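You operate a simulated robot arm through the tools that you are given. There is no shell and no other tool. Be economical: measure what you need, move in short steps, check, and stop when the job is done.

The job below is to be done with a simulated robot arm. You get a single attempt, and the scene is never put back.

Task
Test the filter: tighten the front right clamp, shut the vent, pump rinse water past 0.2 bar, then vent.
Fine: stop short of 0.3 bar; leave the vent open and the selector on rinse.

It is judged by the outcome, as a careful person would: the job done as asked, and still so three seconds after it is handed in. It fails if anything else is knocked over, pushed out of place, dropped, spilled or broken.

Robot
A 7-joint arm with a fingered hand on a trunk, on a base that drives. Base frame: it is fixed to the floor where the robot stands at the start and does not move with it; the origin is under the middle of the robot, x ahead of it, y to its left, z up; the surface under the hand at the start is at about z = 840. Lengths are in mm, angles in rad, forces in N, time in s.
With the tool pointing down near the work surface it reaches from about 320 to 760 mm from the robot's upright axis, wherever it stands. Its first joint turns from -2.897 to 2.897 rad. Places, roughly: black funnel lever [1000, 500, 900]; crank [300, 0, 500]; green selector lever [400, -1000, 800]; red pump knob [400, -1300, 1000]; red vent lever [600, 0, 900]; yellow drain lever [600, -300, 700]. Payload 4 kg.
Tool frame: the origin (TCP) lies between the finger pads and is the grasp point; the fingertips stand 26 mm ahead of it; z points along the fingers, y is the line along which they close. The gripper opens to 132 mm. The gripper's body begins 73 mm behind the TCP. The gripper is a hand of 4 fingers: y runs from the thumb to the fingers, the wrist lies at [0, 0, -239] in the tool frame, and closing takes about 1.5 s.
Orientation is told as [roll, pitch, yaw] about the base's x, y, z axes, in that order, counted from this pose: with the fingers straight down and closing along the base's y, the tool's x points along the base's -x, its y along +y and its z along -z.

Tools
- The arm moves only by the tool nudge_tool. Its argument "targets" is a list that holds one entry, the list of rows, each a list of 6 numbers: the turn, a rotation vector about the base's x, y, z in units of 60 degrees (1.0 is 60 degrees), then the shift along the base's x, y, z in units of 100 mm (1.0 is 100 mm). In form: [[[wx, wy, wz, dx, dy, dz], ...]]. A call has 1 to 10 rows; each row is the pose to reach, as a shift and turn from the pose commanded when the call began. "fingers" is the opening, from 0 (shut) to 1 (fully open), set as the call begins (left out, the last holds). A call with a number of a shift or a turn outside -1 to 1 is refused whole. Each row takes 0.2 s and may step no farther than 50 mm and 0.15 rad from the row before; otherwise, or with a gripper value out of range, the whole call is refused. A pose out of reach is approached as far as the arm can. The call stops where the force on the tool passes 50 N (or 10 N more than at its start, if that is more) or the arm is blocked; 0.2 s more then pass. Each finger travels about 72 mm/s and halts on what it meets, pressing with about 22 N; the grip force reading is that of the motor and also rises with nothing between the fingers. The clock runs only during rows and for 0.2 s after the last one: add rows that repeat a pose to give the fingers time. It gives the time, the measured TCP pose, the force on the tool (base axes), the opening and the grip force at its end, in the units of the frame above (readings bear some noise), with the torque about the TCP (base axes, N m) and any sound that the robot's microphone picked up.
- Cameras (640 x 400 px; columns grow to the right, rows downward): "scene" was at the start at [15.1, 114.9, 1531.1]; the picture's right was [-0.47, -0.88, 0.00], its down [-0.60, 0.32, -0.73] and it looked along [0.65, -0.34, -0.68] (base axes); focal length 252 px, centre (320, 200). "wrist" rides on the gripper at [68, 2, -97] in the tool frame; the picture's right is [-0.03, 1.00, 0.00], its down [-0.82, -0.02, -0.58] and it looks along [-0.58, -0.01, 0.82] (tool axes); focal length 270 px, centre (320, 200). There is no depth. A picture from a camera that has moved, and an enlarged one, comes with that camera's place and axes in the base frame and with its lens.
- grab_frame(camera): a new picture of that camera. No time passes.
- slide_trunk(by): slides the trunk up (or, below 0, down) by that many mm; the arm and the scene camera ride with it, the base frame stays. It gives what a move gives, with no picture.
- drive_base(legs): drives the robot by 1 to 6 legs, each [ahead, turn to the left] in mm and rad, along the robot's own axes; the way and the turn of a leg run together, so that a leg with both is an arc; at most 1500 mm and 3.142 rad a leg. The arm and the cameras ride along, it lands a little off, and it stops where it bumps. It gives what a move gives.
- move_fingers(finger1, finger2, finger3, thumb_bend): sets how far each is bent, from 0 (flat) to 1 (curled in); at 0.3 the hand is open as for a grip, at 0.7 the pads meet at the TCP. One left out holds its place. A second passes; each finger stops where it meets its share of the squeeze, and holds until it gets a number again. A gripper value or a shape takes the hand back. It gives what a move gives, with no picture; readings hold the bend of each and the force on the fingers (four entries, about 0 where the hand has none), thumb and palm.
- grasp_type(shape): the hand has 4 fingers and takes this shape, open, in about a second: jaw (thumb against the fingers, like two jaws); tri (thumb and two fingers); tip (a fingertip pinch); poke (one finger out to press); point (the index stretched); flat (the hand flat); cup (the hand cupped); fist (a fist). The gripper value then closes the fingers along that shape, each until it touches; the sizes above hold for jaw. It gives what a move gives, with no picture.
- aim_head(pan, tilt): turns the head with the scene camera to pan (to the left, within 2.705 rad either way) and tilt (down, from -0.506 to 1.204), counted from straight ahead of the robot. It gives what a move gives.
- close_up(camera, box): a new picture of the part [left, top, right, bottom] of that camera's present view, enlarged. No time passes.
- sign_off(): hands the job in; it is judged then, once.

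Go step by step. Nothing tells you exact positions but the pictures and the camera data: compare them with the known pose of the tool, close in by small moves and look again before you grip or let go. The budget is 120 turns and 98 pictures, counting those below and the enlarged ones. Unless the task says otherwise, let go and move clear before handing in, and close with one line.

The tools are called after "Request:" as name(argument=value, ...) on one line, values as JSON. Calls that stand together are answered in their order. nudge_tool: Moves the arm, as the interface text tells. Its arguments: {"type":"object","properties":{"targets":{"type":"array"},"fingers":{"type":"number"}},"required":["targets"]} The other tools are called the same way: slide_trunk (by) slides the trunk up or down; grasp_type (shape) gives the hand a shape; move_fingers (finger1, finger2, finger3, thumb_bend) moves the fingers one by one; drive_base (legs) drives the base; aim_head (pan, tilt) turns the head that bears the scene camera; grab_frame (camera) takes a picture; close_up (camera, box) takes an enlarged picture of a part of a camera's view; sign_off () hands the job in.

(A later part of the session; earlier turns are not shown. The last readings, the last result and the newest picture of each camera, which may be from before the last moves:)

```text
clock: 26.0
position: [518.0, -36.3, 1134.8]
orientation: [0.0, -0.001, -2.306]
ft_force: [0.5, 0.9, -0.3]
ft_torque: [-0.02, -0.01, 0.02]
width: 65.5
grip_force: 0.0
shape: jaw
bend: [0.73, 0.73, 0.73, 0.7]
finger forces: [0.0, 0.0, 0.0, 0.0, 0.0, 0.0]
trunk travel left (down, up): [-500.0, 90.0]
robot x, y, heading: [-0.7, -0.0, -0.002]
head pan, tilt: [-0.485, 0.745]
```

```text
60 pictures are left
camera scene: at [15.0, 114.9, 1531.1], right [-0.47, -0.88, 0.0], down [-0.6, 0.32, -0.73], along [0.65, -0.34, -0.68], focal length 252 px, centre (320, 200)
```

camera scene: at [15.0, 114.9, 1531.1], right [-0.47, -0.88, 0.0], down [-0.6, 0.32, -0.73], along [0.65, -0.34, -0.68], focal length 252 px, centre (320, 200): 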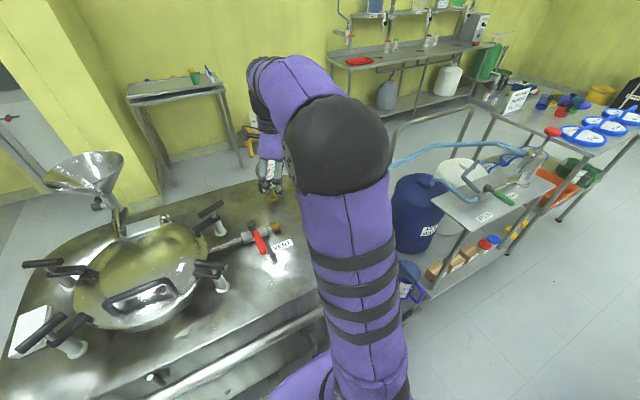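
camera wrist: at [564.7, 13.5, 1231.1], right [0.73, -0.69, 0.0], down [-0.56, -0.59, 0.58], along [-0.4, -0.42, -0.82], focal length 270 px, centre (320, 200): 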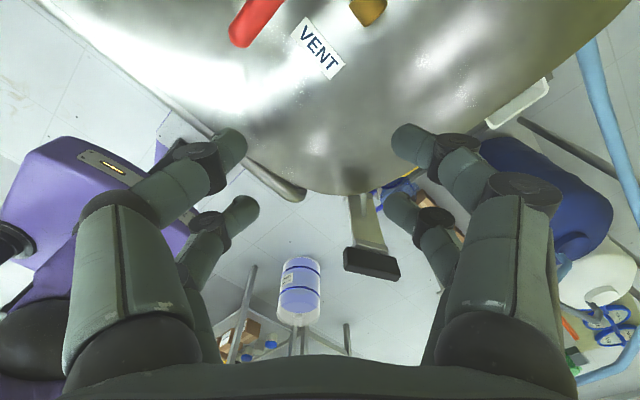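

Vent handle now points toward the robot, perpendicular to the pipe: shut. I turn the head to the pump cart.

Request:
aim_head(pan=-1.15, tilt=0.6)

Request:
grab_frame(camera="scene")

```text
clock: 27.0
position: [516.6, -34.8, 1134.6]
orientation: [-0.001, 0.002, -2.309]
ft_force: [0.0, -0.8, 0.3]
ft_torque: [0.03, 0.0, 0.01]
width: 65.5
grip_force: 0.0
shape: jaw
bend: [0.73, 0.73, 0.73, 0.7]
finger forces: [0.1, 0.1, 0.0, 0.0, 0.0, 0.0]
trunk travel left (down, up): [-500.0, 90.0]
robot x, y, heading: [-0.4, -1.6, 0.001]
head pan, tilt: [-1.15, 0.6]
```

```text
59 pictures are left
camera scene: at [-22.3, 73.1, 1543.5], right [-0.91, -0.41, 0.0], down [-0.23, 0.52, -0.82], along [0.34, -0.75, -0.57], focal length 252 px, centre (320, 200)
```

scene: 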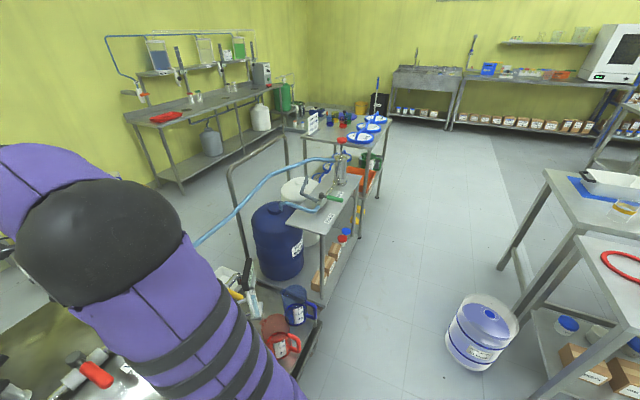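

Request:
close_up(camera="scene", box=[270, 100, 400, 240])

Request:
close_up(camera="scene", box=[220, 120, 400, 380])

```text
2.86 times, centred on (335, 170) of scene
camera zoom: at [-22.3, 73.1, 1543.5], right [-0.91, -0.41, 0.0], down [-0.23, 0.52, -0.82], along [0.34, -0.75, -0.57], focal length 720 px, centre (277, 286)
```

zoom: 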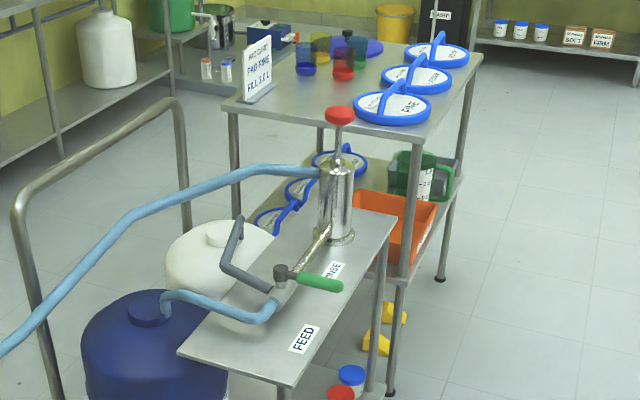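

```text
1.54 times, centred on (310, 250) of scene
camera zoom: at [-22.3, 73.1, 1543.5], right [-0.91, -0.41, 0.0], down [-0.23, 0.52, -0.82], along [0.34, -0.75, -0.57], focal length 388 px, centre (335, 123)
```

zoom: 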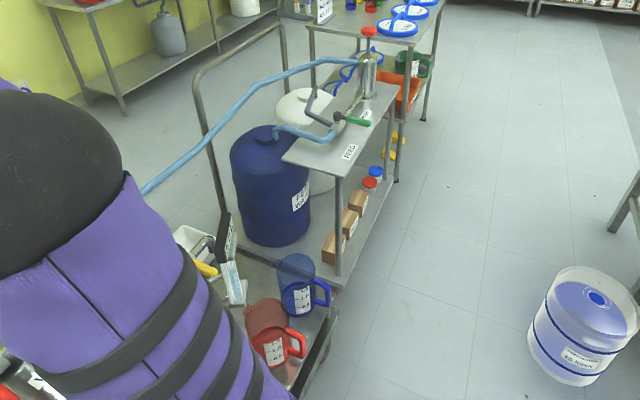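

The pump knob is near [430, -1240, 1000] and the selector's green handle points toward -x near [316..430, -950], between the FEED and RINSE labels. I tuck the arm and drive back a little, turn right and drive along the aisle.

Request:
nudge_tool(targets=[[[0, 0, 0, -0.3, 0, 0.3], [0, 0, 0, -0.6, 0, 0.6], [0, 0, 0, -0.9, 0, 0.9]]])

Request:
drive_base(legs=[[-60, 0], [0, -1.571], [600, 0]])

Request:
aim_head(pan=0.5, tilt=0.7)

Request:
grab_frame(camera="scene")

```text
clock: 27.8
position: [428.4, -35.0, 1224.5]
orientation: [0.002, -0.001, -2.307]
ft_force: [-0.5, 0.2, 0.1]
ft_torque: [-0.02, -0.05, -0.01]
width: 65.7
grip_force: 0.0
shape: jaw
bend: [0.73, 0.73, 0.73, 0.7]
finger forces: [0.0, 0.0, 0.0, 0.0, 0.0, 0.0]
trunk travel left (down, up): [-500.0, 90.0]
robot x, y, heading: [2.2, 1.0, -0.005]
head pan, tilt: [-1.15, 0.6]
```

```text
clock: 36.0
position: [-105.8, -1008.8, 1224.7]
orientation: [0.0, -0.001, 2.393]
ft_force: [-0.5, 0.4, -1.1]
ft_torque: [0.02, -0.02, 0.0]
width: 65.7
grip_force: 0.0
shape: jaw
bend: [0.73, 0.73, 0.73, 0.7]
finger forces: [0.1, 0.0, 0.0, 0.0, 0.0, 0.0]
trunk travel left (down, up): [-500.0, 90.0]
robot x, y, heading: [-63.1, -577.3, -1.575]
head pan, tilt: [-1.15, 0.6]
```

```text
clock: 37.6
position: [-104.5, -1007.5, 1223.7]
orientation: [-0.001, 0.0, 2.392]
ft_force: [-0.9, -0.6, -0.3]
ft_torque: [0.03, 0.01, 0.03]
width: 65.4
grip_force: 0.1
shape: jaw
bend: [0.73, 0.73, 0.73, 0.7]
finger forces: [0.0, 0.0, 0.0, 0.0, 0.0, 0.0]
trunk travel left (down, up): [-500.0, 90.0]
robot x, y, heading: [-65.0, -580.3, -1.578]
head pan, tilt: [0.499, 0.7]
```

```text
56 pictures are left
camera scene: at [130.1, -595.9, 1534.9], right [-0.88, -0.47, 0.0], down [-0.3, 0.57, -0.76], along [0.36, -0.68, -0.64], focal length 252 px, centre (320, 200)
```

scene: 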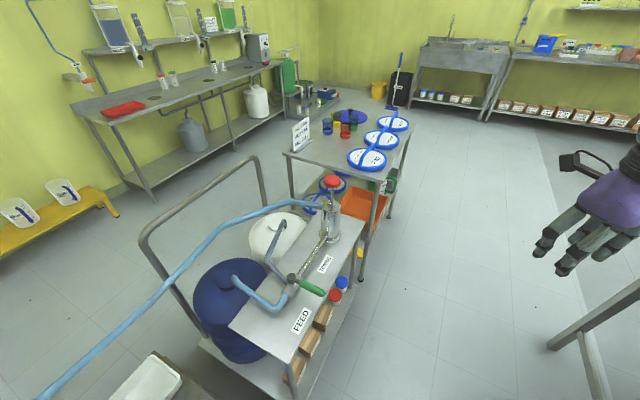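

Clear view now; zoom on the selector and pump.

Request:
close_up(camera="scene", box=[230, 160, 390, 350])

Request:
drive_base(legs=[[480, 0], [0, 1.571]])

Request:
aim_head(pan=0.0, tilt=0.9)

Request:
grab_frame(camera="scene")

```text
2.11 times, centred on (310, 255) of scene
camera zoom: at [130.1, -595.9, 1534.9], right [-0.88, -0.47, 0.0], down [-0.3, 0.57, -0.76], along [0.36, -0.68, -0.64], focal length 531 px, centre (341, 84)
```

zoom: 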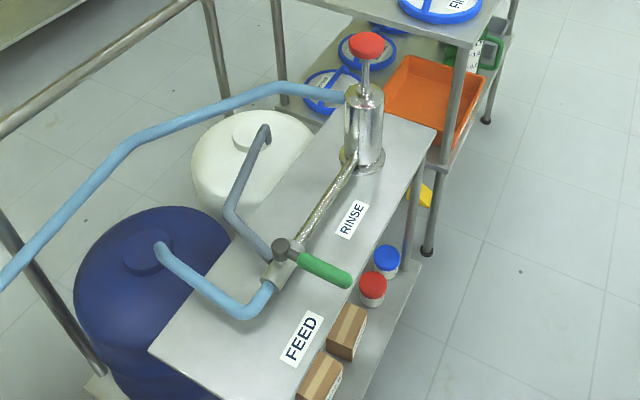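

```text
clock: 42.1
position: [59.1, -1472.5, 1224.6]
orientation: [-0.001, -0.003, 2.785]
ft_force: [-0.6, 0.0, 0.6]
ft_torque: [0.02, 0.01, 0.01]
width: 65.6
grip_force: 0.0
shape: jaw
bend: [0.73, 0.73, 0.73, 0.7]
finger forces: [0.0, 0.0, 0.0, 0.1, 0.0, 0.0]
trunk travel left (down, up): [-500.0, 90.0]
robot x, y, heading: [-67.1, -1061.7, -1.193]
head pan, tilt: [0.499, 0.7]
stopped in leg 2: the robot was blocked; the commanded pose is now the measured one
```

```text
clock: 43.0
position: [58.6, -1472.7, 1224.6]
orientation: [0.0, 0.0, 2.787]
ft_force: [-0.1, 0.3, -0.5]
ft_torque: [0.0, -0.06, 0.01]
width: 65.4
grip_force: 0.1
shape: jaw
bend: [0.73, 0.73, 0.73, 0.7]
finger forces: [0.0, 0.0, 0.0, 0.1, 0.1, 0.0]
trunk travel left (down, up): [-500.0, 90.0]
robot x, y, heading: [-65.8, -1062.3, -1.187]
head pan, tilt: [0.0, 0.901]
```

```text
54 pictures are left
camera scene: at [81.1, -1017.7, 1518.8], right [-0.93, -0.37, 0.0], down [-0.29, 0.73, -0.62], along [0.23, -0.58, -0.78], focal length 252 px, centre (320, 200)
```

scene: 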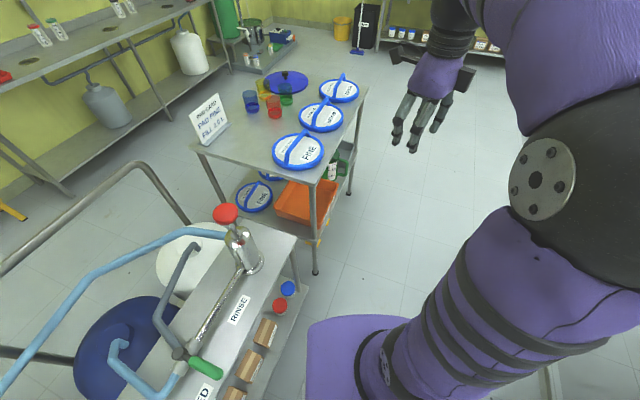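

The base bumped while turning (its front reaches near the cart), so I turn back parallel to the aisle and work to the left. I will also check that nothing was displaced.

Request:
drive_base(legs=[[0, -0.38]])

Request:
aim_head(pan=1.2, tilt=0.95)

Request:
grab_frame(camera="scene")

```text
clock: 44.7
position: [-103.1, -1489.4, 1224.8]
orientation: [0.0, -0.002, 2.403]
ft_force: [-0.1, 0.3, 0.0]
ft_torque: [0.0, 0.02, -0.02]
width: 65.7
grip_force: 0.0
shape: jaw
bend: [0.73, 0.73, 0.73, 0.7]
finger forces: [0.0, 0.0, 0.1, 0.0, 0.0, 0.0]
trunk travel left (down, up): [-500.0, 90.0]
robot x, y, heading: [-66.1, -1060.2, -1.571]
head pan, tilt: [0.0, 0.901]
```

```text
clock: 46.1
position: [-103.9, -1489.2, 1224.0]
orientation: [0.001, -0.001, 2.404]
ft_force: [-0.7, -0.2, -0.4]
ft_torque: [0.02, -0.01, 0.03]
width: 65.6
grip_force: 0.1
shape: jaw
bend: [0.73, 0.73, 0.73, 0.7]
finger forces: [0.0, 0.0, 0.1, 0.1, 0.0, 0.0]
trunk travel left (down, up): [-500.0, 90.0]
robot x, y, heading: [-68.1, -1061.1, -1.57]
head pan, tilt: [1.201, 0.949]
```

```text
53 pictures are left
camera scene: at [154.0, -1027.0, 1515.1], right [-0.36, -0.93, 0.0], down [-0.76, 0.3, -0.58], along [0.54, -0.21, -0.81], focal length 252 px, centre (320, 200)
```

scene: 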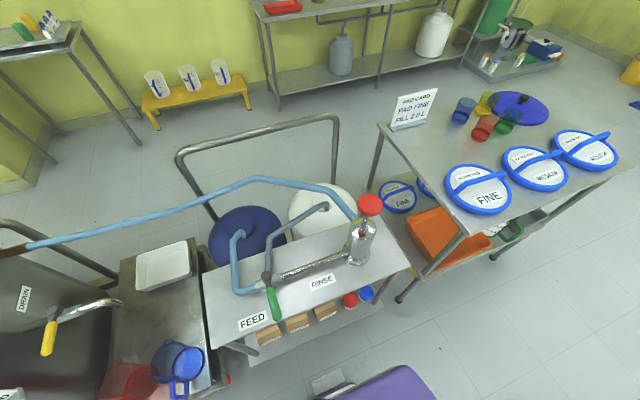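

The handle points at the FEED side; it must be turned toward RINSE (-y, counter-clockwise). I swing the arm around to the left over the cart at a high height.

Request:
nudge_tool(targets=[[[0, 0, 0.05, 0.47, 0.01, 0], [0, 0, 0.1, 0.935, 0.02, 0]]])

Request:
nudge_tool(targets=[[[0, 0, 0.05, 0.46, 0.11, 0], [0, 0, 0.1, 0.92, 0.22, 0]]])

Request:
nudge_tool(targets=[[[0, 0, 0.05, 0.42, 0.21, 0], [0, 0, 0.1, 0.84, 0.42, 0]]])

Request:
nudge_tool(targets=[[[0, 0, 0.05, 0.37, 0.3, 0], [0, 0, 0.1, 0.74, 0.6, 0]]])

Request:
nudge_tool(targets=[[[0, 0, 0.05, 0.29, 0.37, 0], [0, 0, 0.1, 0.58, 0.74, 0]]])

Request:
nudge_tool(targets=[[[0, 0, 0.05, 0.2, 0.42, 0], [0, 0, 0.1, 0.41, 0.85, 0]]])

Request:
nudge_tool(targets=[[[0, 0, 0.05, 0.11, 0.46, 0], [0, 0, 0.1, 0.22, 0.92, 0]]])

Request:
grab_frame(camera="scene")

```text
clock: 46.7
position: [-9.4, -1486.8, 1228.9]
orientation: [0.001, 0.0, 2.508]
ft_force: [0.6, -0.9, -0.2]
ft_torque: [0.02, 0.0, 0.03]
width: 65.6
grip_force: 0.0
shape: jaw
bend: [0.73, 0.73, 0.73, 0.7]
finger forces: [0.0, 0.0, 0.1, 0.0, 0.1, 0.1]
trunk travel left (down, up): [-500.0, 90.0]
robot x, y, heading: [-70.7, -1059.7, -1.569]
head pan, tilt: [1.201, 0.949]
```

```text
clock: 47.3
position: [82.9, -1464.7, 1224.6]
orientation: [0.002, -0.002, 2.613]
ft_force: [0.3, 0.6, -0.1]
ft_torque: [-0.02, 0.0, -0.02]
width: 65.7
grip_force: 0.0
shape: jaw
bend: [0.73, 0.73, 0.73, 0.7]
finger forces: [0.1, 0.0, 0.0, 0.0, 0.0, 0.0]
trunk travel left (down, up): [-500.0, 90.0]
robot x, y, heading: [-68.3, -1060.3, -1.575]
head pan, tilt: [1.201, 0.949]
```

```text
clock: 47.9
position: [167.6, -1423.3, 1225.8]
orientation: [0.0, -0.002, 2.722]
ft_force: [-0.4, 0.7, 0.6]
ft_torque: [-0.02, 0.0, -0.04]
width: 65.5
grip_force: 0.1
shape: jaw
bend: [0.73, 0.73, 0.73, 0.7]
finger forces: [0.1, 0.0, 0.0, 0.0, 0.0, 0.0]
trunk travel left (down, up): [-500.0, 90.0]
robot x, y, heading: [-71.1, -1059.9, -1.573]
head pan, tilt: [1.201, 0.949]
```

```text
clock: 48.5
position: [243.0, -1363.1, 1225.3]
orientation: [0.002, -0.003, 2.822]
ft_force: [0.2, -0.6, 0.0]
ft_torque: [0.0, 0.02, -0.03]
width: 65.8
grip_force: 0.0
shape: jaw
bend: [0.73, 0.73, 0.73, 0.7]
finger forces: [0.0, 0.0, 0.0, 0.0, 0.0, 0.0]
trunk travel left (down, up): [-500.0, 90.0]
robot x, y, heading: [-65.7, -1058.7, -1.575]
head pan, tilt: [1.201, 0.949]
```

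```text
clock: 49.1
position: [300.0, -1288.1, 1225.7]
orientation: [0.002, -0.001, 2.926]
ft_force: [0.1, -0.2, 0.2]
ft_torque: [0.01, 0.0, -0.01]
width: 65.8
grip_force: 0.1
shape: jaw
bend: [0.73, 0.73, 0.73, 0.7]
finger forces: [0.0, 0.0, 0.0, 0.0, 0.1, 0.0]
trunk travel left (down, up): [-500.0, 90.0]
robot x, y, heading: [-66.5, -1059.4, -1.574]
head pan, tilt: [1.201, 0.949]
```

```text
clock: 49.7
position: [340.1, -1203.6, 1223.4]
orientation: [0.0, -0.002, 3.032]
ft_force: [-1.0, -0.2, -0.2]
ft_torque: [-0.01, 0.01, 0.0]
width: 65.7
grip_force: 0.0
shape: jaw
bend: [0.73, 0.73, 0.73, 0.7]
finger forces: [0.1, 0.1, 0.0, 0.0, 0.0, 0.0]
trunk travel left (down, up): [-500.0, 90.0]
robot x, y, heading: [-68.0, -1058.3, -1.571]
head pan, tilt: [1.201, 0.949]
```

```text
clock: 50.3
position: [362.1, -1112.0, 1225.6]
orientation: [0.0, 0.0, 3.14]
ft_force: [-0.4, -0.5, 0.8]
ft_torque: [0.02, 0.0, 0.0]
width: 65.8
grip_force: 0.1
shape: jaw
bend: [0.73, 0.73, 0.73, 0.7]
finger forces: [0.1, 0.0, 0.1, 0.0, 0.0, 0.0]
trunk travel left (down, up): [-500.0, 90.0]
robot x, y, heading: [-66.6, -1060.1, -1.573]
head pan, tilt: [1.201, 0.949]
```

```text
52 pictures are left
camera scene: at [154.4, -1026.3, 1515.1], right [-0.36, -0.93, 0.0], down [-0.76, 0.29, -0.58], along [0.54, -0.21, -0.81], focal length 252 px, centre (320, 200)
```

scene: 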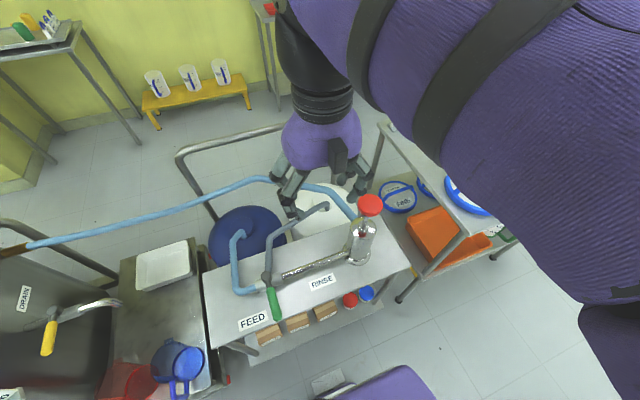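

The arm is over the cart. Move above the selector handle (~[378, -972]) with a wider opening and look with the wrist camera.

Request:
nudge_tool(fingers=0.8, targets=[[[0, 0, 0, 0.05, 0.35, -0.3], [0, 0, 0, 0.1, 0.7, -0.6], [0, 0, 0, 0.15, 1.0, -0.9]]])

Request:
nudge_tool(targets=[[[0, 0, 0, 0, 0.37, -0.3], [0, 0, 0, 0, 0.37, -0.6], [0, 0, 0, 0, 0.37, -0.9]]])

Request:
grab_frame(camera="wrist")

Request:
close_up(camera="scene", box=[180, 160, 420, 340])

```text
clock: 51.1
position: [374.1, -1011.9, 1134.2]
orientation: [-0.001, 0.0, 3.137]
ft_force: [-0.4, 0.3, 0.6]
ft_torque: [0.0, 0.0, -0.02]
width: 105.4
grip_force: 0.0
shape: jaw
bend: [0.59, 0.59, 0.59, 0.45]
finger forces: [0.0, 0.1, 0.1, 0.1, 0.1, 0.0]
trunk travel left (down, up): [-500.0, 90.0]
robot x, y, heading: [-68.6, -1062.5, -1.577]
head pan, tilt: [1.201, 0.949]
```

```text
clock: 51.9
position: [376.6, -974.9, 1045.8]
orientation: [-0.001, 0.0, 3.136]
ft_force: [-0.4, -0.2, -0.2]
ft_torque: [0.01, 0.02, 0.01]
width: 105.5
grip_force: 0.1
shape: jaw
bend: [0.59, 0.59, 0.59, 0.45]
finger forces: [0.1, 0.0, 0.0, 0.0, 0.0, 0.0]
trunk travel left (down, up): [-500.0, 90.0]
robot x, y, heading: [-68.0, -1059.2, -1.572]
head pan, tilt: [1.201, 0.949]
```

```text
51 pictures are left
camera wrist: at [444.0, -977.1, 1141.8], right [-0.03, -1.0, 0.0], down [-0.82, 0.02, 0.58], along [-0.58, 0.02, -0.82], focal length 270 px, centre (320, 200)
```

wrist: 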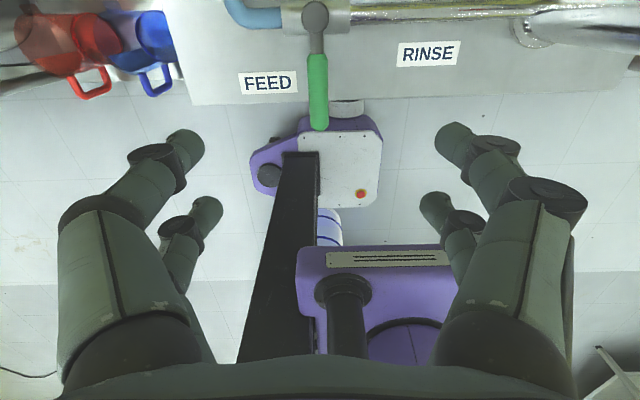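

```text
2.22 times, centred on (300, 250) of scene
camera zoom: at [154.2, -1027.0, 1515.1], right [-0.36, -0.93, 0.0], down [-0.76, 0.3, -0.58], along [0.54, -0.21, -0.81], focal length 560 px, centre (364, 89)
```

zoom: 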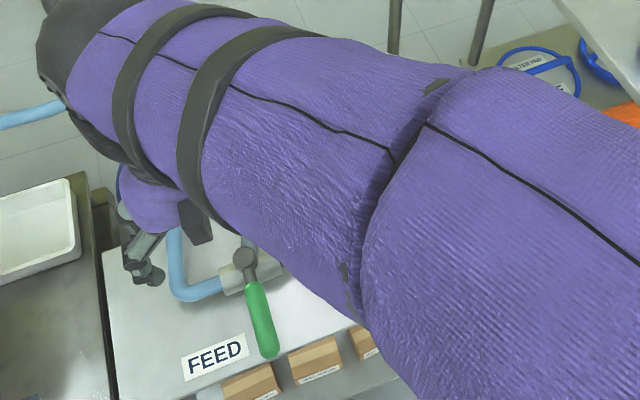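

Handle confirmed at y≈-970, z≈797, pivot [439, -970]. Descend to straddle it at x≈353.

Request:
nudge_tool(targets=[[[0, 0, 0, -0.2, 0.05, -0.3], [0, 0, 0, -0.23, 0.05, -0.6], [0, 0, 0, -0.23, 0.05, -1.0]]])

Request:
nudge_tool(targets=[[[0, 0, 0, 0, 0, -0.35], [0, 0, 0, 0, 0, -0.7], [0, 0, 0, 0, 0, -0.9]]])

Request:
grab_frame(camera="wrist")

```text
clock: 52.7
position: [352.3, -970.4, 945.3]
orientation: [0.0, 0.0, 3.136]
ft_force: [-0.6, 0.1, -0.2]
ft_torque: [0.03, -0.04, 0.01]
width: 105.4
grip_force: 0.0
shape: jaw
bend: [0.59, 0.59, 0.59, 0.45]
finger forces: [0.1, 0.1, 0.0, 0.0, 0.0, 0.0]
trunk travel left (down, up): [-500.0, 90.0]
robot x, y, heading: [-68.1, -1059.5, -1.574]
head pan, tilt: [1.201, 0.949]
```

```text
clock: 53.5
position: [354.8, -970.4, 854.0]
orientation: [0.001, -0.002, 3.136]
ft_force: [-0.4, 0.4, -0.4]
ft_torque: [-0.01, 0.01, 0.0]
width: 105.3
grip_force: 0.1
shape: jaw
bend: [0.59, 0.59, 0.59, 0.45]
finger forces: [0.1, 0.0, 0.1, 0.0, 0.0, 0.0]
trunk travel left (down, up): [-500.0, 90.0]
robot x, y, heading: [-73.3, -1062.1, -1.57]
head pan, tilt: [1.201, 0.949]
```

```text
49 pictures are left
camera wrist: at [422.1, -972.1, 950.5], right [-0.03, -1.0, 0.0], down [-0.82, 0.02, 0.58], along [-0.58, 0.02, -0.82], focal length 270 px, centre (320, 200)
```

wrist: 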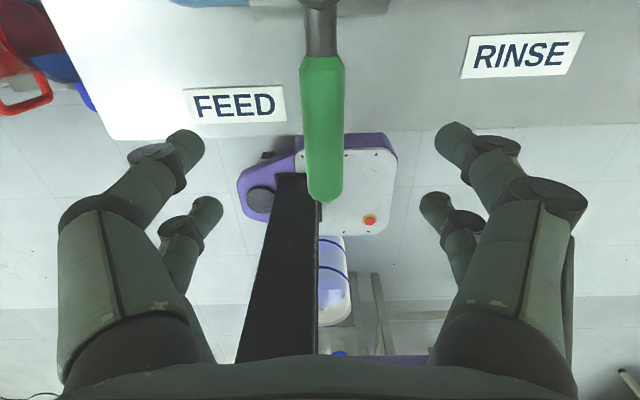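

Lower 30 mm and check again.

Request:
nudge_tool(targets=[[[0, 0, 0, 0, 0, -0.15], [0, 0, 0, 0, 0, -0.32]]])

Request:
grab_frame(camera="wrist")

Request:
close_up(camera="scene", box=[200, 220, 360, 360])

```text
clock: 54.1
position: [354.6, -970.2, 821.7]
orientation: [0.0, -0.001, 3.137]
ft_force: [-0.3, 0.5, 1.1]
ft_torque: [0.01, 0.03, -0.03]
width: 105.5
grip_force: 0.0
shape: jaw
bend: [0.59, 0.59, 0.59, 0.45]
finger forces: [0.1, 0.0, 0.1, 0.0, 0.0, 0.0]
trunk travel left (down, up): [-500.0, 90.0]
robot x, y, heading: [-65.8, -1059.9, -1.57]
head pan, tilt: [1.201, 0.949]
```

```text
48 pictures are left
camera wrist: at [421.7, -972.7, 918.6], right [-0.03, -1.0, 0.0], down [-0.82, 0.02, 0.58], along [-0.58, 0.02, -0.82], focal length 270 px, centre (320, 200)
```

wrist: 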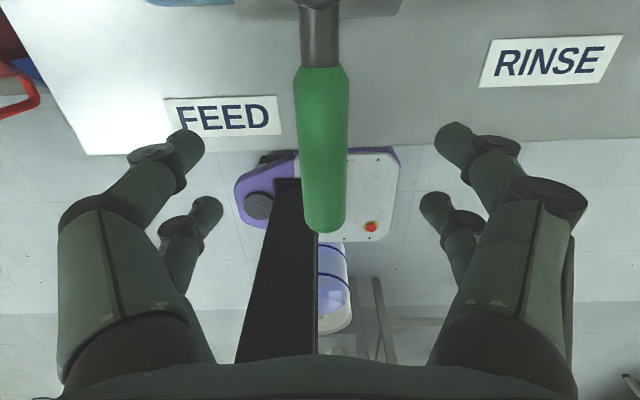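

```text
2.86 times, centred on (280, 290) of scene
camera zoom: at [154.2, -1026.8, 1515.1], right [-0.36, -0.93, 0.0], down [-0.76, 0.3, -0.58], along [0.54, -0.21, -0.81], focal length 720 px, centre (434, -57)
```

zoom: 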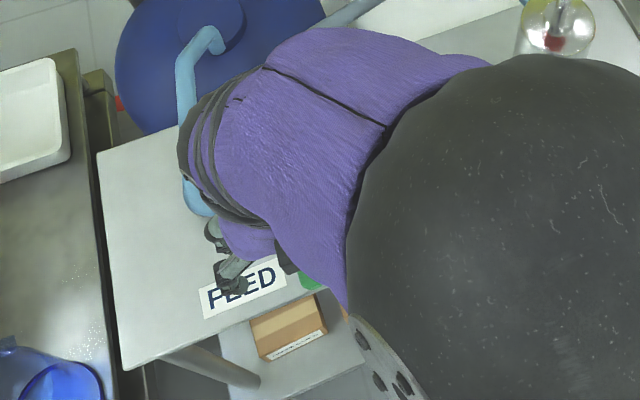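

View matches the earlier vent grip geometry. Close on the handle.

Request:
nudge_tool(fingers=0, targets=[[[0, 0, 0, 0, 0, 0], [0, 0, 0, 0, 0, 0], [0, 0, 0, 0, 0, 0], [0, 0, 0, 0, 0, 0], [0, 0, 0, 0, 0, 0], [0, 0, 0, 0, 0, 0], [0, 0, 0, 0, 0, 0]]])

Request:
nudge_tool(targets=[[[0, 0, 0.12, 0.007, -0.108, 0], [0, 0, 0.24, 0.027, -0.214, 0], [0, 0, 0.36, 0.06, -0.316, 0]]])

Request:
grab_frame(camera="wrist")

```text
clock: 55.7
position: [353.0, -970.5, 823.8]
orientation: [0.001, 0.001, 3.138]
ft_force: [0.4, -1.3, 24.0]
ft_torque: [-0.12, -0.01, 0.14]
width: 10.1
grip_force: 22.1
shape: jaw
bend: [0.72, 0.72, 0.72, 0.71]
finger forces: [19.3, 20.2, 19.6, 0.0, 18.1, 0.0]
trunk travel left (down, up): [-500.0, 90.0]
robot x, y, heading: [-68.1, -1058.2, -1.569]
head pan, tilt: [1.201, 0.949]
```

```text
clock: 56.5
position: [359.0, -1000.6, 823.6]
orientation: [0.001, 0.003, -2.766]
ft_force: [3.1, 0.8, 34.7]
ft_torque: [-0.07, -0.03, -0.01]
width: 9.9
grip_force: 22.1
shape: jaw
bend: [0.72, 0.72, 0.72, 0.71]
finger forces: [20.8, 21.9, 24.6, 0.0, 19.5, 0.0]
trunk travel left (down, up): [-500.0, 90.0]
robot x, y, heading: [-65.1, -1061.7, -1.57]
head pan, tilt: [1.201, 0.949]
```

```text
46 pictures are left
camera wrist: at [422.3, -977.8, 920.5], right [0.34, -0.94, 0.0], down [-0.77, -0.28, 0.57], along [-0.54, -0.2, -0.82], focal length 270 px, centre (320, 200)
```

wrist: 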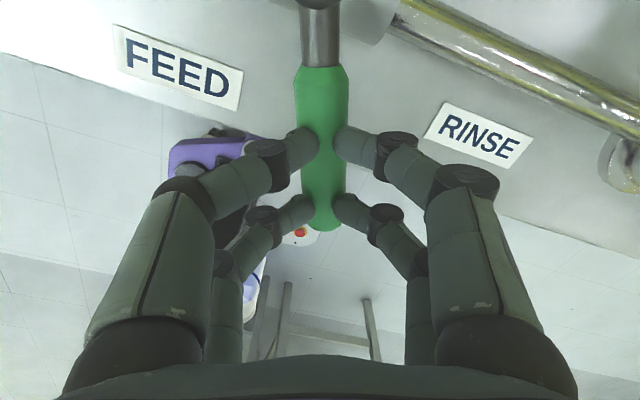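

It turns freely toward RINSE. Continue along the arc to 79°, easing up 3 mm to relieve the vertical load.

Request:
nudge_tool(targets=[[[0, 0, 0.12, 0.046, -0.098, 0.03], [0, 0, 0.24, 0.104, -0.189, 0.03], [0, 0, 0.36, 0.173, -0.272, 0.03], [0, 0, 0.48, 0.252, -0.346, 0.03], [0, 0, 0.6, 0.339, -0.409, 0.03], [0, 0, 0.72, 0.434, -0.461, 0.03], [0, 0, 0.84, 0.534, -0.501, 0.03], [0, 0, 0.96, 0.639, -0.528, 0.03]]])

Request:
grab_frame(camera="wrist")

```text
clock: 58.3
position: [421.9, -1056.0, 825.8]
orientation: [0.0, -0.001, -1.764]
ft_force: [-1.1, -3.5, 13.2]
ft_torque: [0.18, -0.02, 0.03]
width: 7.9
grip_force: 21.7
shape: jaw
bend: [0.75, 0.75, 0.73, 0.72]
finger forces: [0.0, 0.0, 0.0, 0.1, 0.0, 0.0]
trunk travel left (down, up): [-500.0, 90.0]
robot x, y, heading: [-68.7, -1060.9, -1.571]
head pan, tilt: [1.201, 0.949]
```

```text
45 pictures are left
camera wrist: at [437.1, -987.9, 922.9], right [0.98, -0.21, 0.0], down [-0.18, -0.8, 0.58], along [-0.12, -0.56, -0.82], focal length 270 px, centre (320, 200)
```

wrist: 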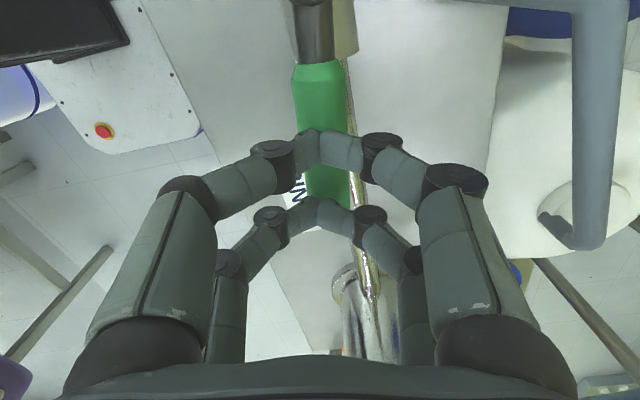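

The fingers slipped off the top of the handle, though it followed nearly all the way. Reopen, go 14 mm lower and regrip, then finish the turn.

Request:
nudge_tool(fingers=0.5, targets=[[[0, 0, 0, 0, 0, 0.05], [0, 0, 0, 0, 0, 0.05], [0, 0, 0, 0, 0, 0.05], [0, 0, 0, 0, 0, 0.05], [0, 0, 0, 0, 0, 0], [0, 0, 0, 0, 0, -0.15]]])

Request:
grab_frame(camera="wrist")

```text
clock: 59.7
position: [423.1, -1054.8, 810.0]
orientation: [-0.001, -0.001, -1.764]
ft_force: [-0.8, -0.7, 0.1]
ft_torque: [0.0, -0.02, 0.06]
width: 65.5
grip_force: 0.0
shape: jaw
bend: [0.73, 0.73, 0.73, 0.7]
finger forces: [0.0, 0.1, 0.0, 0.0, 0.0, 0.0]
trunk travel left (down, up): [-500.0, 90.0]
robot x, y, heading: [-66.8, -1061.9, -1.572]
head pan, tilt: [1.201, 0.949]
```

```text
44 pictures are left
camera wrist: at [437.2, -989.0, 906.5], right [0.98, -0.22, 0.0], down [-0.18, -0.8, 0.58], along [-0.13, -0.56, -0.82], focal length 270 px, centre (320, 200)
```

wrist: 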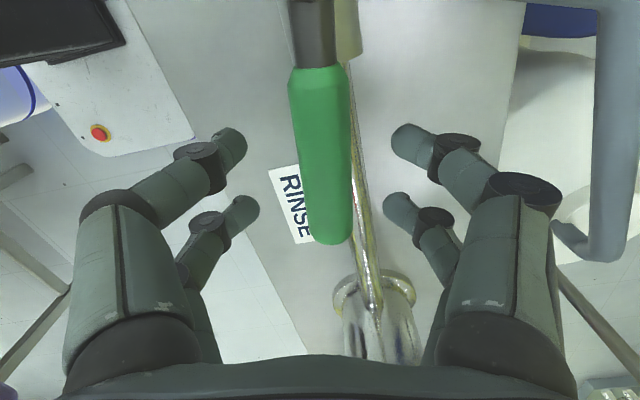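

Handle well seated between the fingers; grip and finish the turn.

Request:
nudge_tool(fingers=0, targets=[[[0, 0, 0, 0, 0, 0], [0, 0, 0, 0, 0, 0], [0, 0, 0, 0, 0, 0], [0, 0, 0, 0, 0, 0], [0, 0, 0, 0, 0, 0]]])

Request:
nudge_tool(targets=[[[0, 0, 0.06, 0.053, -0.007, 0], [0, 0, 0.12, 0.107, -0.013, 0], [0, 0, 0.18, 0.16, -0.015, 0], [0, 0, 0.24, 0.215, -0.013, 0]]])

Request:
grab_frame(camera="wrist")

```text
clock: 60.9
position: [424.0, -1055.7, 810.3]
orientation: [-0.001, -0.002, -1.763]
ft_force: [-0.4, 0.8, -2.6]
ft_torque: [0.02, 0.02, 0.03]
width: 18.6
grip_force: 22.3
shape: jaw
bend: [0.73, 0.73, 0.72, 0.7]
finger forces: [19.6, 19.5, 19.8, 0.0, 19.8, 0.1]
trunk travel left (down, up): [-500.0, 90.0]
robot x, y, heading: [-68.9, -1059.3, -1.571]
head pan, tilt: [1.201, 0.949]
```

```text
clock: 61.9
position: [439.8, -1056.8, 809.7]
orientation: [-0.007, -0.001, -1.511]
ft_force: [-27.3, -0.8, -1.9]
ft_torque: [-0.02, 0.7, -0.58]
width: 18.1
grip_force: 21.9
shape: jaw
bend: [0.73, 0.74, 0.71, 0.7]
finger forces: [16.3, 12.6, 29.1, 0.1, 27.4, 0.0]
trunk travel left (down, up): [-500.0, 90.0]
robot x, y, heading: [-68.9, -1062.4, -1.571]
head pan, tilt: [1.201, 0.949]
```

```text
43 pictures are left
camera wrist: at [438.5, -988.2, 906.5], right [1.0, 0.03, -0.01], down [0.03, -0.81, 0.58], along [0.01, -0.58, -0.82], focal length 270 px, centre (320, 200)
```

wrist: 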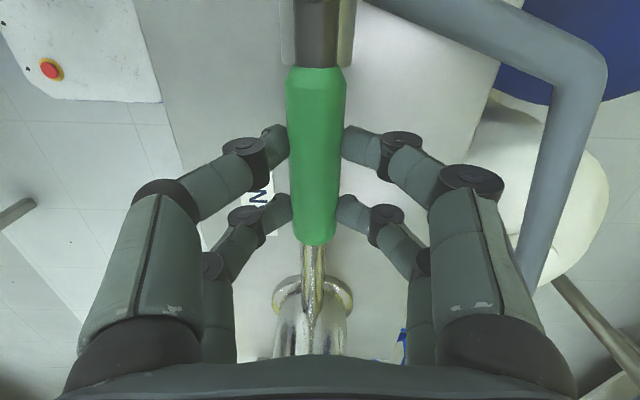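

Stop felt at 27 N with the handle aligned to the RINSE side. Release, rise and look at the pump.

Request:
nudge_tool(fingers=0.45, targets=[[[0, 0, 0, 0, 0, 0], [0, 0, 0, 0, 0, 0], [0, 0, 0, 0, 0, 0], [0, 0, 0, 0, 0, 0], [0, 0, 0, 0, 0, 0.3], [0, 0, 0, 0, 0, 0.6], [0, 0, 0, 0, 0, 1.0]]])

Request:
nudge_tool(targets=[[[0, 0, 0, 0, 0, 0.5], [0, 0, 0, 0, 0, 1.0]]])

Request:
nudge_tool(targets=[[[0, 0, 0, 0, 0, 0.5], [0, 0, 0, 0, 0, 1.0]]])

Request:
grab_frame(camera="wrist")

Request:
grab_frame(camera="scene")

```text
clock: 63.5
position: [444.8, -1058.1, 912.8]
orientation: [0.0, -0.001, -1.515]
ft_force: [0.0, 0.3, -1.1]
ft_torque: [-0.03, 0.01, -0.02]
width: 59.1
grip_force: 0.0
shape: jaw
bend: [0.73, 0.73, 0.73, 0.7]
finger forces: [0.0, 0.0, 0.0, 0.0, 0.1, 0.0]
trunk travel left (down, up): [-500.0, 90.0]
robot x, y, heading: [-66.1, -1062.7, -1.574]
head pan, tilt: [1.201, 0.949]
```

```text
clock: 64.1
position: [442.5, -1056.8, 1011.3]
orientation: [-0.001, -0.002, -1.512]
ft_force: [0.1, 0.5, -0.2]
ft_torque: [0.0, 0.0, 0.01]
width: 59.2
grip_force: 0.0
shape: jaw
bend: [0.73, 0.73, 0.73, 0.7]
finger forces: [0.0, 0.1, 0.0, 0.0, 0.0, 0.0]
trunk travel left (down, up): [-500.0, 90.0]
robot x, y, heading: [-70.5, -1060.3, -1.568]
head pan, tilt: [1.201, 0.949]
```

```text
clock: 64.7
position: [442.6, -1057.0, 1111.1]
orientation: [0.0, 0.001, -1.514]
ft_force: [-1.0, 0.6, -0.5]
ft_torque: [0.0, -0.01, 0.0]
width: 58.8
grip_force: 0.1
shape: jaw
bend: [0.73, 0.73, 0.73, 0.7]
finger forces: [0.0, 0.0, 0.1, 0.0, 0.1, 0.0]
trunk travel left (down, up): [-500.0, 90.0]
robot x, y, heading: [-69.0, -1062.5, -1.574]
head pan, tilt: [1.201, 0.949]
```

```text
42 pictures are left
camera wrist: at [440.5, -988.9, 1207.2], right [1.0, 0.03, 0.0], down [0.03, -0.82, 0.58], along [0.02, -0.58, -0.82], focal length 270 px, centre (320, 200)
```

wrist: 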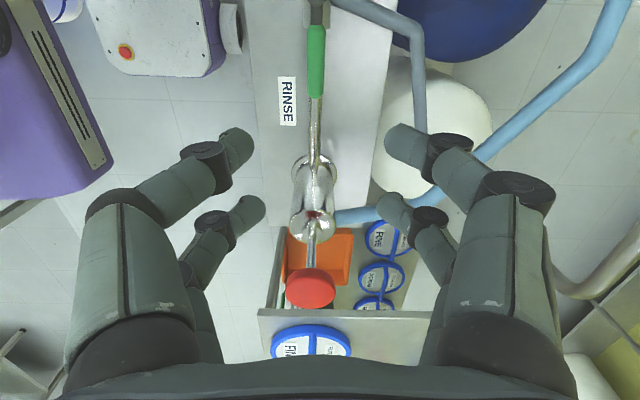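

```text
41 pictures are left
camera scene: at [153.9, -1026.8, 1515.1], right [-0.36, -0.93, 0.0], down [-0.76, 0.3, -0.58], along [0.54, -0.21, -0.81], focal length 252 px, centre (320, 200)
```

scene: 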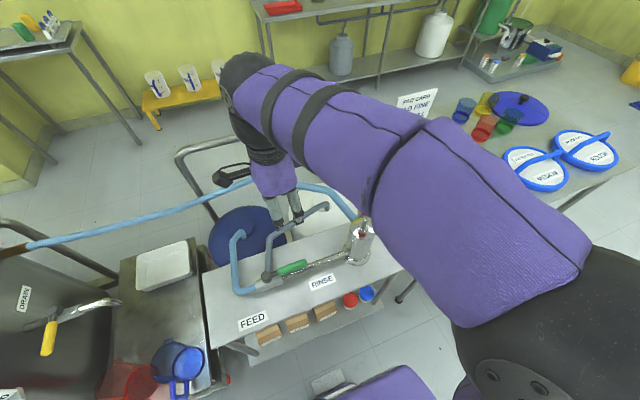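

Knob is at about [438, -1267, 1000], extended above the cylinder (top ≈ 857). First check that I can read the gauge from here.

Request:
aim_head(pan=2.5, tilt=0.42)

Request:
grab_frame(camera="scene")

```text
clock: 66.2
position: [443.7, -1057.9, 1109.2]
orientation: [0.0, -0.001, -1.513]
ft_force: [0.1, -0.2, 1.4]
ft_torque: [0.02, 0.0, 0.0]
width: 58.9
grip_force: 0.0
shape: jaw
bend: [0.73, 0.73, 0.73, 0.7]
finger forces: [0.0, 0.0, 0.0, 0.0, 0.0, 0.1]
trunk travel left (down, up): [-500.0, 90.0]
robot x, y, heading: [-67.0, -1061.4, -1.573]
head pan, tilt: [2.499, 0.421]
```

```text
40 pictures are left
camera scene: at [141.9, -926.6, 1559.8], right [0.8, -0.6, 0.0], down [-0.25, -0.33, -0.91], along [0.55, 0.73, -0.41], focal length 252 px, centre (320, 200)
```

scene: 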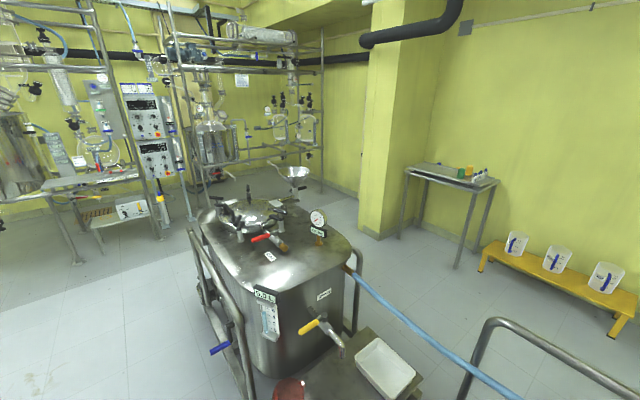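

Request:
close_up(camera="scene", box=[305, 203, 337, 243])

Request:
close_up(camera="scene", box=[195, 170, 355, 360])

```text
10.00 times, centred on (321, 223) of scene
camera zoom: at [141.9, -926.6, 1559.8], right [0.8, -0.6, 0.0], down [-0.25, -0.33, -0.91], along [0.55, 0.73, -0.41], focal length 2521 px, centre (310, -30)
```

zoom: 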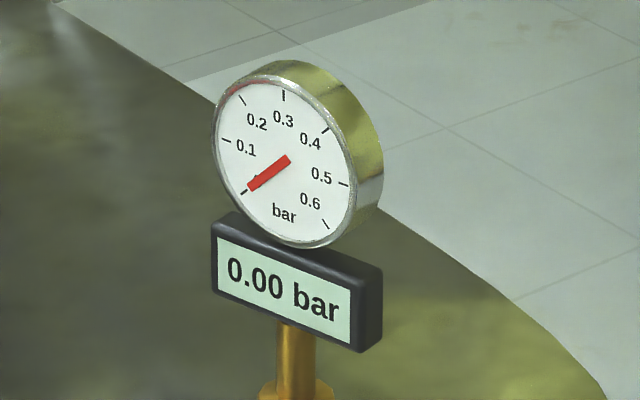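

```text
2.11 times, centred on (275, 265) of scene
camera zoom: at [141.9, -926.6, 1559.8], right [0.8, -0.6, 0.0], down [-0.25, -0.33, -0.91], along [0.55, 0.73, -0.41], focal length 531 px, centre (415, 63)
```

zoom: 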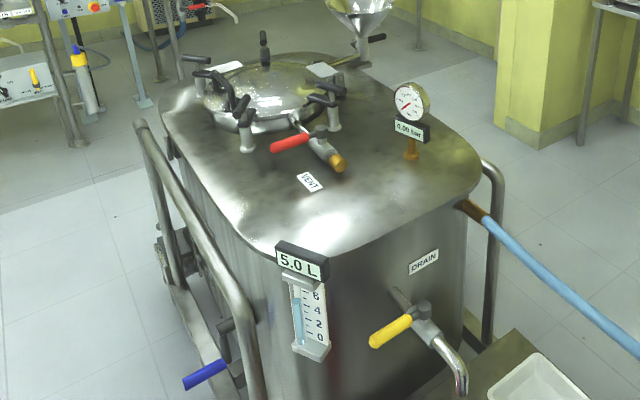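

The gauge reads 0.00 bar clearly, and drain looks closed. Now I move over the pump knob.

Request:
nudge_tool(fingers=0.85, targets=[[[0, 0, 0, 0, -0.45, 0], [0, 0, 0, 0, -0.9, 0]]])

Request:
nudge_tool(targets=[[[0, 0, 0, -0.02, -0.45, 0], [0, 0, 0, -0.05, -0.9, 0]]])

Request:
nudge_tool(targets=[[[0, 0, 0, 0, -0.3, 0]]])

Request:
grab_frame(camera="wrist")

```text
clock: 66.8
position: [443.8, -1145.9, 1110.9]
orientation: [0.001, 0.001, -1.512]
ft_force: [-0.6, -0.9, 0.2]
ft_torque: [0.02, 0.03, 0.0]
width: 112.1
grip_force: 0.1
shape: jaw
bend: [0.54, 0.54, 0.54, 0.38]
finger forces: [0.1, 0.0, 0.0, 0.0, 0.0, 0.0]
trunk travel left (down, up): [-500.0, 90.0]
robot x, y, heading: [-65.3, -1062.4, -1.574]
head pan, tilt: [2.499, 0.421]
```

```text
clock: 67.4
position: [437.9, -1237.3, 1111.4]
orientation: [0.0, 0.0, -1.512]
ft_force: [0.2, 0.2, 0.1]
ft_torque: [-0.01, 0.04, 0.03]
width: 112.0
grip_force: 0.1
shape: jaw
bend: [0.54, 0.54, 0.54, 0.38]
finger forces: [0.0, 0.0, 0.2, 0.0, 0.0, 0.0]
trunk travel left (down, up): [-500.0, 90.0]
robot x, y, heading: [-69.5, -1061.7, -1.572]
head pan, tilt: [2.499, 0.421]
```

```text
clock: 67.8
position: [438.3, -1265.4, 1110.8]
orientation: [-0.001, -0.002, -1.513]
ft_force: [-0.7, -0.4, 0.7]
ft_torque: [0.0, -0.02, 0.01]
width: 112.1
grip_force: 0.0
shape: jaw
bend: [0.54, 0.54, 0.54, 0.38]
finger forces: [0.0, 0.0, 0.1, 0.1, 0.0, 0.0]
trunk travel left (down, up): [-500.0, 90.0]
robot x, y, heading: [-70.8, -1062.7, -1.571]
head pan, tilt: [2.499, 0.421]
```

```text
37 pictures are left
camera wrist: at [435.3, -1198.2, 1207.2], right [1.0, 0.03, 0.0], down [0.03, -0.82, 0.58], along [0.02, -0.58, -0.82], focal length 270 px, centre (320, 200)
```

wrist: 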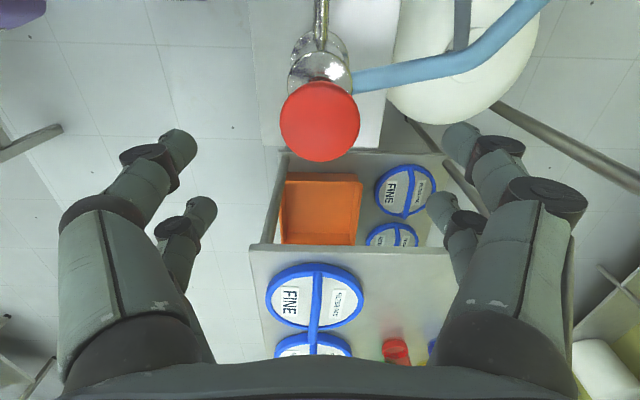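

Knob is centred under the hand, ~60 mm across. Descend so the pads surround it, then grip.

Request:
nudge_tool(targets=[[[0, 0, 0, 0, -0.02, -0.35], [0, 0, 0, 0, -0.02, -0.7], [0, 0, 0, 0, -0.02, -1.0]]])

Request:
grab_frame(camera="wrist")

```text
clock: 68.6
position: [438.2, -1269.3, 1009.1]
orientation: [-0.001, 0.0, -1.514]
ft_force: [0.5, 0.4, -0.5]
ft_torque: [-0.04, 0.04, 0.01]
width: 112.0
grip_force: 0.0
shape: jaw
bend: [0.54, 0.54, 0.54, 0.38]
finger forces: [0.1, 0.1, 0.0, 0.0, 0.0, 0.0]
trunk travel left (down, up): [-500.0, 90.0]
robot x, y, heading: [-69.8, -1062.6, -1.577]
head pan, tilt: [2.499, 0.421]
```

```text
36 pictures are left
camera wrist: at [436.0, -1201.1, 1105.6], right [1.0, 0.03, 0.0], down [0.03, -0.82, 0.58], along [0.02, -0.58, -0.82], focal length 270 px, centre (320, 200)
```

wrist: 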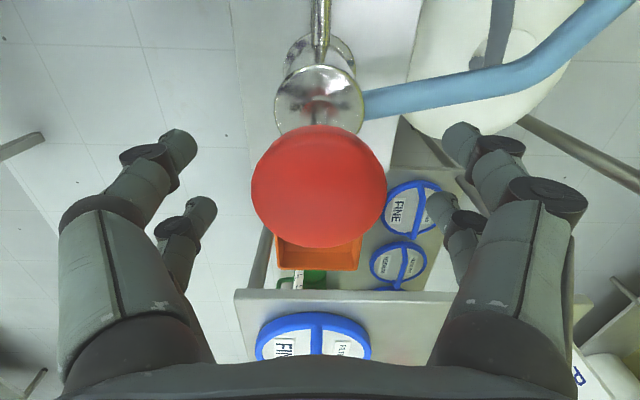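

Grip the knob.

Request:
nudge_tool(fingers=0, targets=[[[0, 0, 0, 0, 0.02, -0.04], [0, 0, 0, 0, 0.02, -0.04], [0, 0, 0, 0, 0.02, -0.04], [0, 0, 0, 0, 0.02, -0.04], [0, 0, 0, 0, 0.02, -0.04], [0, 0, 0, 0, 0.02, -0.04]]])

Request:
grab_frame(camera="wrist")

```text
clock: 70.0
position: [437.6, -1267.5, 1005.6]
orientation: [-0.001, -0.001, -1.513]
ft_force: [-1.7, 1.5, -14.6]
ft_torque: [0.1, 0.06, -0.04]
width: 34.1
grip_force: 21.7
shape: jaw
bend: [0.73, 0.74, 0.73, 0.71]
finger forces: [18.8, 19.3, 20.6, 0.0, 18.7, 0.1]
trunk travel left (down, up): [-500.0, 90.0]
robot x, y, heading: [-71.0, -1064.5, -1.576]
head pan, tilt: [2.499, 0.421]
```

```text
35 pictures are left
camera wrist: at [436.3, -1198.7, 1101.1], right [1.0, 0.03, 0.0], down [0.03, -0.82, 0.58], along [0.02, -0.58, -0.82], focal length 270 px, centre (320, 200)
```

wrist: 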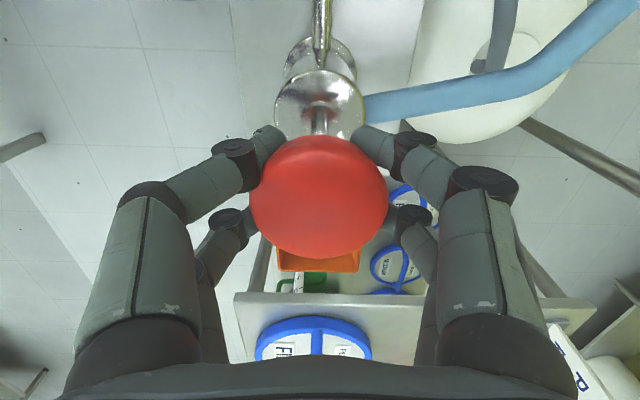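

Gripped just below the knob's rim. Push down 50 mm and read the gauge.

Request:
nudge_tool(targets=[[[0, 0, 0, 0, 0, -0.15], [0, 0, 0, 0, 0, -0.3], [0, 0, 0, 0, 0, -0.5]]])

Request:
close_up(camera="scene", box=[305, 203, 337, 243])

Request:
grab_frame(camera="wrist")

```text
clock: 70.8
position: [438.9, -1265.8, 957.6]
orientation: [0.003, -0.001, -1.512]
ft_force: [-9.1, 7.6, 7.4]
ft_torque: [-0.01, 0.06, -0.11]
width: 23.7
grip_force: 21.2
shape: jaw
bend: [0.77, 0.78, 0.78, 0.76]
finger forces: [3.1, 11.1, 12.3, 0.1, 17.6, 0.1]
trunk travel left (down, up): [-500.0, 90.0]
robot x, y, heading: [-69.5, -1061.7, -1.577]
head pan, tilt: [2.499, 0.421]
```

```text
10.00 times, centred on (321, 223) of scene
camera zoom: at [140.3, -925.5, 1560.1], right [0.8, -0.6, 0.0], down [-0.24, -0.33, -0.91], along [0.55, 0.73, -0.41], focal length 2521 px, centre (310, -30)
```

zoom: 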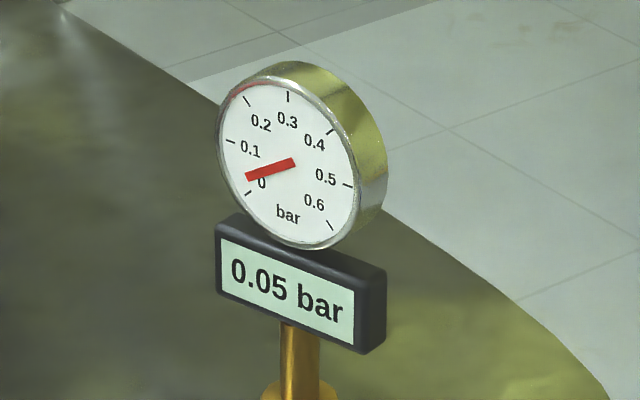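

```text
33 pictures are left
camera wrist: at [436.5, -1197.4, 1053.2], right [1.0, 0.03, 0.0], down [0.03, -0.82, 0.58], along [0.02, -0.58, -0.82], focal length 270 px, centre (320, 200)
```

wrist: 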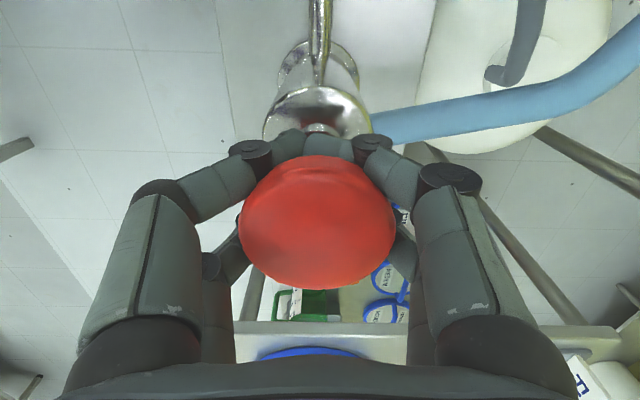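

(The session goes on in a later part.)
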